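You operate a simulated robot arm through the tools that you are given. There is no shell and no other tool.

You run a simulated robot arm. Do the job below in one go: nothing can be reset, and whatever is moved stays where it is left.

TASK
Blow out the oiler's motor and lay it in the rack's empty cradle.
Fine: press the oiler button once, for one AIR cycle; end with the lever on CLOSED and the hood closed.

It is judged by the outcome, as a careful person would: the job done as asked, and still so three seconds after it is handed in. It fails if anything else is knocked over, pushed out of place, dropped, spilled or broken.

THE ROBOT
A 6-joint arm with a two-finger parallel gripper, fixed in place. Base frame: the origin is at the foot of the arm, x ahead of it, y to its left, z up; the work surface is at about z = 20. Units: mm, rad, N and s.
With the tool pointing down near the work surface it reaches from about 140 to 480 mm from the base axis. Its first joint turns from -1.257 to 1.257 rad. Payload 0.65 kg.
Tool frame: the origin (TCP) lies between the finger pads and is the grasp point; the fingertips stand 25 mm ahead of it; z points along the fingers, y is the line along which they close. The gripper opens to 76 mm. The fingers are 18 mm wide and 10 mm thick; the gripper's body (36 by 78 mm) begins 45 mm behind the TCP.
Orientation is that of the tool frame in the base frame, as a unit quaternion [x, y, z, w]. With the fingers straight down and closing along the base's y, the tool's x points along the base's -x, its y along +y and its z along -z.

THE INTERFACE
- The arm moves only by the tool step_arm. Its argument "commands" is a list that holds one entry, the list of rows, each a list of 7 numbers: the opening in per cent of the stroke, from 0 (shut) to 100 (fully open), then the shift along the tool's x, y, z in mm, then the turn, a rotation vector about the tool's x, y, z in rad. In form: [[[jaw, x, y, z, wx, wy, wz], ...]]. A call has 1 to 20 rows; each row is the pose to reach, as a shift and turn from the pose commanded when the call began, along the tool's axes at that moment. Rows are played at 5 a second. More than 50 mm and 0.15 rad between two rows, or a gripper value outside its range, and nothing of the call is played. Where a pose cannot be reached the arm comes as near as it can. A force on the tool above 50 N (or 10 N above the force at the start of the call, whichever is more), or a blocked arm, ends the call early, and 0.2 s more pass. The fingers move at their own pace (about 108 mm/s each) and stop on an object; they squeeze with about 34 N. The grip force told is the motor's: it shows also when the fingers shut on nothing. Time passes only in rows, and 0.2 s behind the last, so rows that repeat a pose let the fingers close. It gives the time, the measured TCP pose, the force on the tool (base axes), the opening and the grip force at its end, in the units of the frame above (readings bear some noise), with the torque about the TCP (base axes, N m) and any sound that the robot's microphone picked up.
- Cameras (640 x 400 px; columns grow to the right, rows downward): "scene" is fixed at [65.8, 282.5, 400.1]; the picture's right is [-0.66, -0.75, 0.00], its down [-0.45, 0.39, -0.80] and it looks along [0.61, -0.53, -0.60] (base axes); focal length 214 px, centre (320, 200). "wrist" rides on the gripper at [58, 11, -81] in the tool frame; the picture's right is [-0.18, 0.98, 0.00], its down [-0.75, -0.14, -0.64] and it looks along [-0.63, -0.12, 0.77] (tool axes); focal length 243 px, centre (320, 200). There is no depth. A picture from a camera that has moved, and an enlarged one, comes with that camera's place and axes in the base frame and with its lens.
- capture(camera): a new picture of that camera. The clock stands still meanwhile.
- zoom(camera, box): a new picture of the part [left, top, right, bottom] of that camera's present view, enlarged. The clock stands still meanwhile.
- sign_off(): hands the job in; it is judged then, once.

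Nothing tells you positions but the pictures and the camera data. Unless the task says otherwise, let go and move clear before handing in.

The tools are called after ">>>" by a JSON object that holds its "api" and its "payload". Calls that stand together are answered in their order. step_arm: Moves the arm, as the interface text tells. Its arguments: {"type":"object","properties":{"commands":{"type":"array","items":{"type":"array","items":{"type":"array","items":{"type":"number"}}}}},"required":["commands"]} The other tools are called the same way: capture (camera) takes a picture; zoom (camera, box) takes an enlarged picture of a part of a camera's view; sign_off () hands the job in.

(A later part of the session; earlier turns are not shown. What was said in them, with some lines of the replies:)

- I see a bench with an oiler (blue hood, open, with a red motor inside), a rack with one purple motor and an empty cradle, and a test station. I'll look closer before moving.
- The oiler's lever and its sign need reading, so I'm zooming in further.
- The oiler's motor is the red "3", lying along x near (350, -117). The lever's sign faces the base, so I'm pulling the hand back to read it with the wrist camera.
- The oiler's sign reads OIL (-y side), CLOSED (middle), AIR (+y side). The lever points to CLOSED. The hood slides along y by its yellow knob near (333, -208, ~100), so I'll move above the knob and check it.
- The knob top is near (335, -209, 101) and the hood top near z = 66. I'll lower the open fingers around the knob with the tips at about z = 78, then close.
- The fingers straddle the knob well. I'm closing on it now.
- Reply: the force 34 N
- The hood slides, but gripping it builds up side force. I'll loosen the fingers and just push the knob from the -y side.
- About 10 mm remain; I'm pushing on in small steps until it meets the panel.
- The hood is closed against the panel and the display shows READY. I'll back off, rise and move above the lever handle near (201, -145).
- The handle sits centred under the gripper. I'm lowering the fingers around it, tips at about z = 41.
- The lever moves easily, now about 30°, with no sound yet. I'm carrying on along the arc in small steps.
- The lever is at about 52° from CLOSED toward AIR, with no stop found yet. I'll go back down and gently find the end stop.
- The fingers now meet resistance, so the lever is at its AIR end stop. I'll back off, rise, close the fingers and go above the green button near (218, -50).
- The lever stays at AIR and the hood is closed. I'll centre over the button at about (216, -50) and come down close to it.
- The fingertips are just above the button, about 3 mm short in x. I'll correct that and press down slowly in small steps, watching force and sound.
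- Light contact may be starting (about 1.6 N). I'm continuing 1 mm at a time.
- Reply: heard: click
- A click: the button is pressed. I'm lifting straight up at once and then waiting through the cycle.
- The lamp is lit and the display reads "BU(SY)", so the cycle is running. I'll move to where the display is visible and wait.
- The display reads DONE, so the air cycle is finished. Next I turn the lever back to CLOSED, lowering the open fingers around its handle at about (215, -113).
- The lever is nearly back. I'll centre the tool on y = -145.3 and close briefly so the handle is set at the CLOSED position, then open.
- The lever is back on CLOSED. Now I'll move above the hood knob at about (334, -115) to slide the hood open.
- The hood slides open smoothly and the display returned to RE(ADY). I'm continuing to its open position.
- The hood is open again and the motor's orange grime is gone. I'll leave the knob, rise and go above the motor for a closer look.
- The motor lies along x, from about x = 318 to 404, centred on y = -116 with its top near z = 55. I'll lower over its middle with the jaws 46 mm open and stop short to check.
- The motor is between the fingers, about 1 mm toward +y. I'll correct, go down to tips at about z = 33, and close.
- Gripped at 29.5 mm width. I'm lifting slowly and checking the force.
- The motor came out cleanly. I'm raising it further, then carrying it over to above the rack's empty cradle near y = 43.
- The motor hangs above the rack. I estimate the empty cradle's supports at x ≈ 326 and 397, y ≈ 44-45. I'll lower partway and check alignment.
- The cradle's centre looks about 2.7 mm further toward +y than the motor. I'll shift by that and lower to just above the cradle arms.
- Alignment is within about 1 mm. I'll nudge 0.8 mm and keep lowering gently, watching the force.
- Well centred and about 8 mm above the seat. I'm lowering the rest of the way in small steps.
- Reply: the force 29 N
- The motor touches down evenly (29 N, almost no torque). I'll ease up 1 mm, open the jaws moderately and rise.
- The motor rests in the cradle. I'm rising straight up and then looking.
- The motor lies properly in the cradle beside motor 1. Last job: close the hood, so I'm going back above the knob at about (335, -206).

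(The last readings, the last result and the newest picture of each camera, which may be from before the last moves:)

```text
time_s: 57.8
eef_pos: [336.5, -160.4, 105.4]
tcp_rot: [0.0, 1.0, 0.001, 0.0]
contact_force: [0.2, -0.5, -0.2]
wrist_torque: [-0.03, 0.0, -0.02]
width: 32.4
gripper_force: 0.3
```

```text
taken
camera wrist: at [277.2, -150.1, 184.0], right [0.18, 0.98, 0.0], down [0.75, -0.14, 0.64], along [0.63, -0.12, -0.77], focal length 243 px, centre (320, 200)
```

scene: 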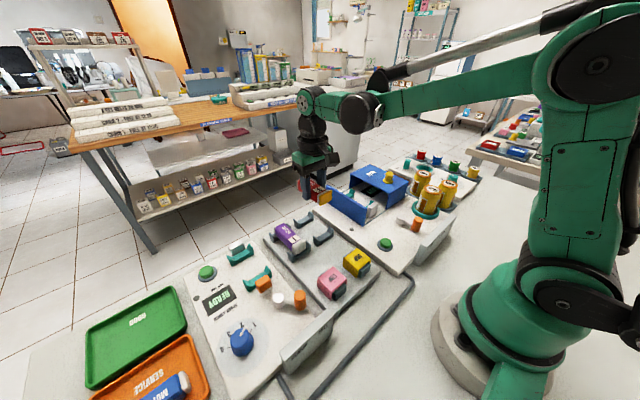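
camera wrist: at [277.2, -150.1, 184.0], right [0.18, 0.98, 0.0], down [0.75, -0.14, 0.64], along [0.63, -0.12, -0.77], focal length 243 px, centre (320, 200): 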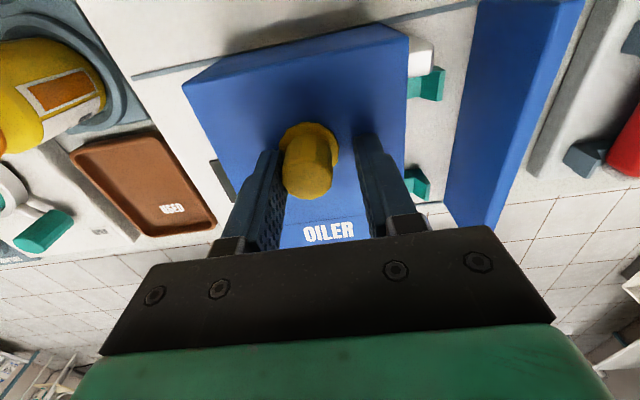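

>>> {"api": "step_arm", "payload": {"commands": [[[42, 0, 8, 0, 0, 0, 0], [42, 0, 16, 0, 0, 0, 0], [42, 0, 24, 0, 0, 0, 0], [42, 0, 32, 0, 0, 0, 0], [42, 0, 38, 0, 0, 0, 0], [42, 0, 42, 0, 0, 0, 0], [42, 0, 45, 0, 0, 0, 0], [42, 0, 47.5, 0, 0, 0, 0], [42, 0, 50, 0, 0, 0, 0], [42, 0, 52, 0, 0, 0, 0]]]}}

>>> {"api": "capture", "payload": {"camera": "wrist"}}

>>> {"api": "zoom", "payload": {"camera": "scene", "box": [310, 120, 450, 240]}}

```text
time_s: 60.0
eef_pos: [335.2, -107.5, 106.2]
tcp_rot: [0.001, 1.0, -0.001, 0.0]
contact_force: [-0.3, -5.6, -0.2]
wrist_torque: [-0.03, -0.04, -0.04]
width: 36.1
gripper_force: 2.4
```

```text
taken
camera wrist: at [277.2, -97.8, 184.1], right [0.19, 0.98, 0.0], down [0.75, -0.14, 0.64], along [0.63, -0.12, -0.77], focal length 243 px, centre (320, 200)
```

wrist: 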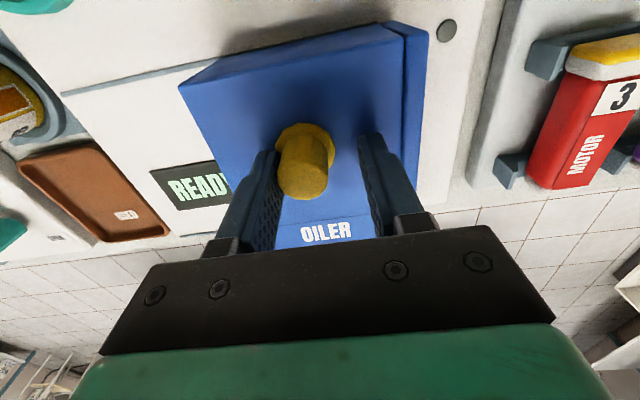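

```text
3.33 times, centred on (380, 180) of scene
camera zoom: at [65.8, 282.5, 400.1], right [-0.66, -0.75, 0.0], down [-0.45, 0.39, -0.8], along [0.61, -0.53, -0.6], focal length 715 px, centre (120, 267)
```

zoom: 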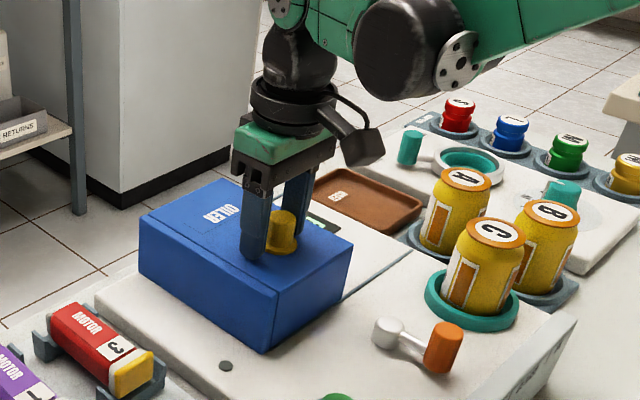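

The hood is closed against its stop. I'm backing off, rising clear, and then making a final check.

>>> {"api": "step_arm", "payload": {"commands": [[[42, 0, -5, 0, 0, 0, 0], [46, 0, -5, -25, 0, 0, 0], [50, 10, -5, -60, 0, 0, 0], [50, 50, -5, -100, 0, 0, 0], [50, 95, -5, -140, 0, 0, 0], [50, 140, -5, -180, 0, 0, 0], [50, 160, -5, -200, 0, 0, 0], [50, 160, -5, -200, 0, 0, 0]]]}}

>>> {"api": "capture", "payload": {"camera": "wrist"}}

>>> {"api": "capture", "payload": {"camera": "scene"}}

>>> {"api": "zoom", "payload": {"camera": "scene", "box": [240, 160, 460, 310]}}

>>> {"api": "zoom", "payload": {"camera": "wrist", "box": [160, 20, 480, 220]}}

```text
refused: row 4 steps farther than a row can; nothing moved
```

```text
taken
camera wrist: at [277.2, -97.8, 184.1], right [0.19, 0.98, 0.0], down [0.75, -0.14, 0.64], along [0.63, -0.12, -0.77], focal length 243 px, centre (320, 200)
```

wrist: 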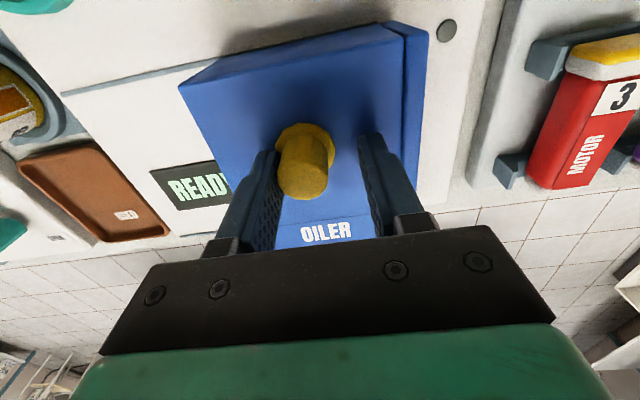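

```text
taken
```

scene: 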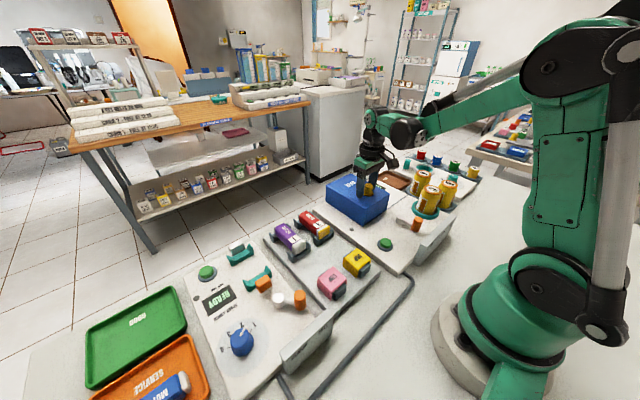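

```text
2.67 times, centred on (350, 235) of scene
camera zoom: at [65.8, 282.5, 400.1], right [-0.66, -0.75, 0.0], down [-0.45, 0.39, -0.8], along [0.61, -0.53, -0.6], focal length 572 px, centre (240, 107)
```

zoom: 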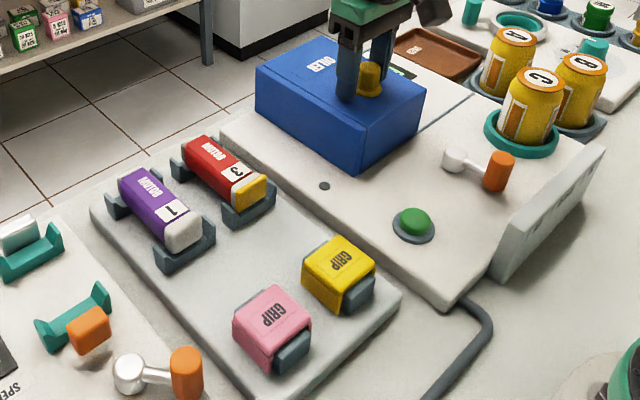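

```text
2.00 times, centred on (320, 120) of wrist
camera zoom: at [277.2, -97.8, 184.1], right [0.19, 0.98, 0.0], down [0.75, -0.14, 0.64], along [0.63, -0.12, -0.77], focal length 485 px, centre (320, 360)
```

zoom: 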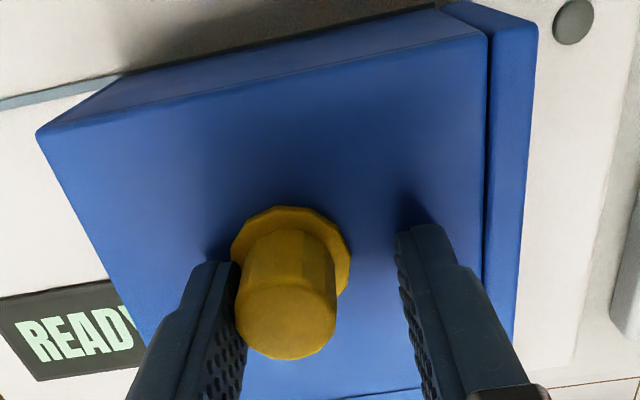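

That call was refused because one step was too long, so the hand hasn't moved. I'm backing off again with shorter steps.

>>> {"api": "step_arm", "payload": {"commands": [[[42, 0, -5, 0, 0, 0, 0], [46, 0, -5, -20, 0, 0, 0], [50, 0, -5, -50, 0, 0, 0], [50, 30, -5, -80, 0, 0, 0], [50, 60, -5, -110, 0, 0, 0], [50, 90, -5, -135, 0, 0, 0], [50, 120, -5, -160, 0, 0, 0], [50, 150, -5, -185, 0, 0, 0], [50, 165, -5, -195, 0, 0, 0], [50, 165, -5, -195, 0, 0, 0]]]}}

>>> {"api": "capture", "payload": {"camera": "wrist"}}

>>> {"api": "zoom", "payload": {"camera": "scene", "box": [240, 150, 480, 310]}}

>>> {"api": "zoom", "payload": {"camera": "wrist", "box": [160, 20, 480, 220]}}

```text
time_s: 62.2
eef_pos: [169.5, -113.0, 300.3]
tcp_rot: [0.001, 1.0, 0.001, -0.001]
contact_force: [0.1, 0.2, -0.3]
wrist_torque: [-0.01, 0.01, 0.0]
width: 38.0
gripper_force: 0.2
```

```text
taken
camera wrist: at [112.0, -103.0, 379.0], right [0.18, 0.98, 0.0], down [0.75, -0.14, 0.64], along [0.63, -0.12, -0.77], focal length 243 px, centre (320, 200)
```

wrist: 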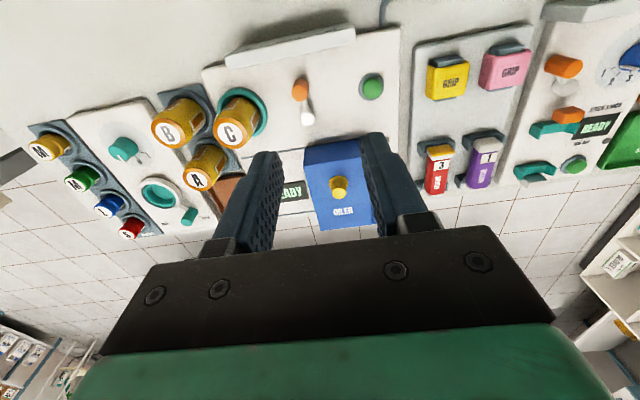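

```text
2.50 times, centred on (360, 230) of scene
camera zoom: at [65.8, 282.5, 400.1], right [-0.66, -0.75, 0.0], down [-0.45, 0.39, -0.8], along [0.61, -0.53, -0.6], focal length 536 px, centre (220, 125)
```

zoom: 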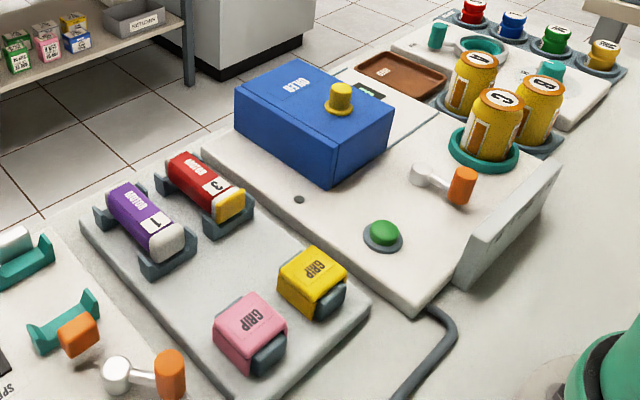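

```text
2.00 times, centred on (320, 120) of wrist
camera zoom: at [112.0, -103.0, 379.0], right [0.18, 0.98, 0.0], down [0.75, -0.14, 0.64], along [0.63, -0.12, -0.77], focal length 485 px, centre (320, 360)
```

zoom: 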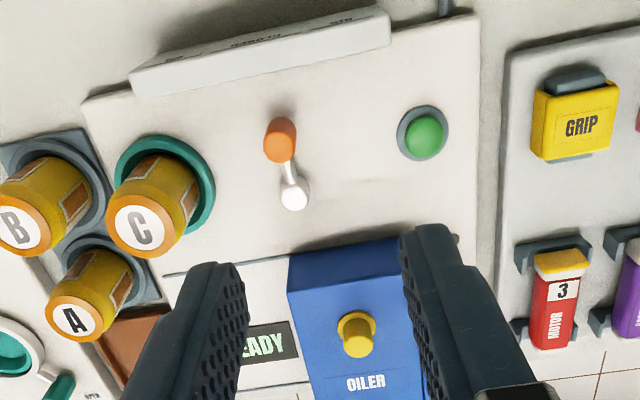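

Everything looks in place; I'll take one closer check of the hood seam and the motor in its cradle.

>>> {"api": "zoom", "payload": {"camera": "scene", "box": [320, 160, 400, 220]}}

>>> {"api": "zoom", "payload": {"camera": "scene", "box": [265, 200, 345, 260]}}

>>> {"api": "zoom", "payload": {"camera": "wrist", "box": [400, 110, 520, 210]}}

```text
6.67 times, centred on (360, 190) of scene
camera zoom: at [65.8, 282.5, 400.1], right [-0.66, -0.75, 0.0], down [-0.45, 0.39, -0.8], along [0.61, -0.53, -0.6], focal length 1430 px, centre (53, 267)
```

zoom: 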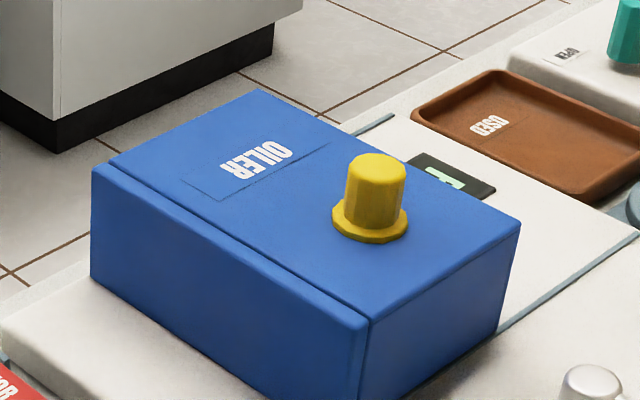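

```text
6.67 times, centred on (305, 230) of scene
camera zoom: at [65.8, 282.5, 400.1], right [-0.66, -0.75, 0.0], down [-0.45, 0.39, -0.8], along [0.61, -0.53, -0.6], focal length 1430 px, centre (420, 0)
```

zoom: 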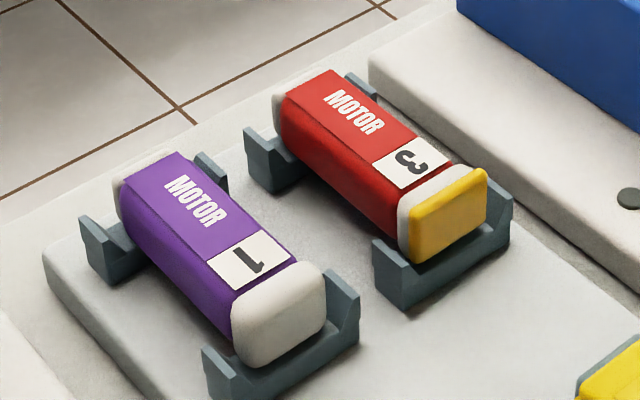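

```text
4.00 times, centred on (460, 160) of wrist
camera zoom: at [112.0, -103.0, 379.0], right [0.18, 0.98, 0.0], down [0.75, -0.14, 0.64], along [0.63, -0.12, -0.77], focal length 970 px, centre (-240, 360)
```

zoom: 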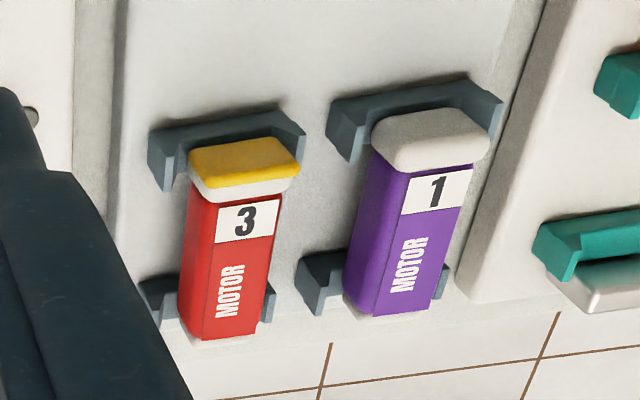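

Motor 3 rests on both supports of its cradle, the hood is flush closed, the lever is on CLOSED, and the hand is clear. I'm handing the job in.

>>> {"api": "sign_off", "payload": {}}

```text
The job is handed in.
```

The oiler's motor (red, number 3) has been blown out and now lies in the rack's empty cradle, next to motor 1. I've handed the job in.

- **Air cycle:** I closed the hood and turned the lever to AIR. I then pressed the button once (one click) and waited until the display read DONE. The orange grime on the motor was gone when I opened the hood.
- **End state:** The lever is back on CLOSED, the hood is closed flush against its panel, and the display reads READY.
- **Surroundings:** In the final pictures nothing else looked moved or knocked over. The gripper is open and well clear.
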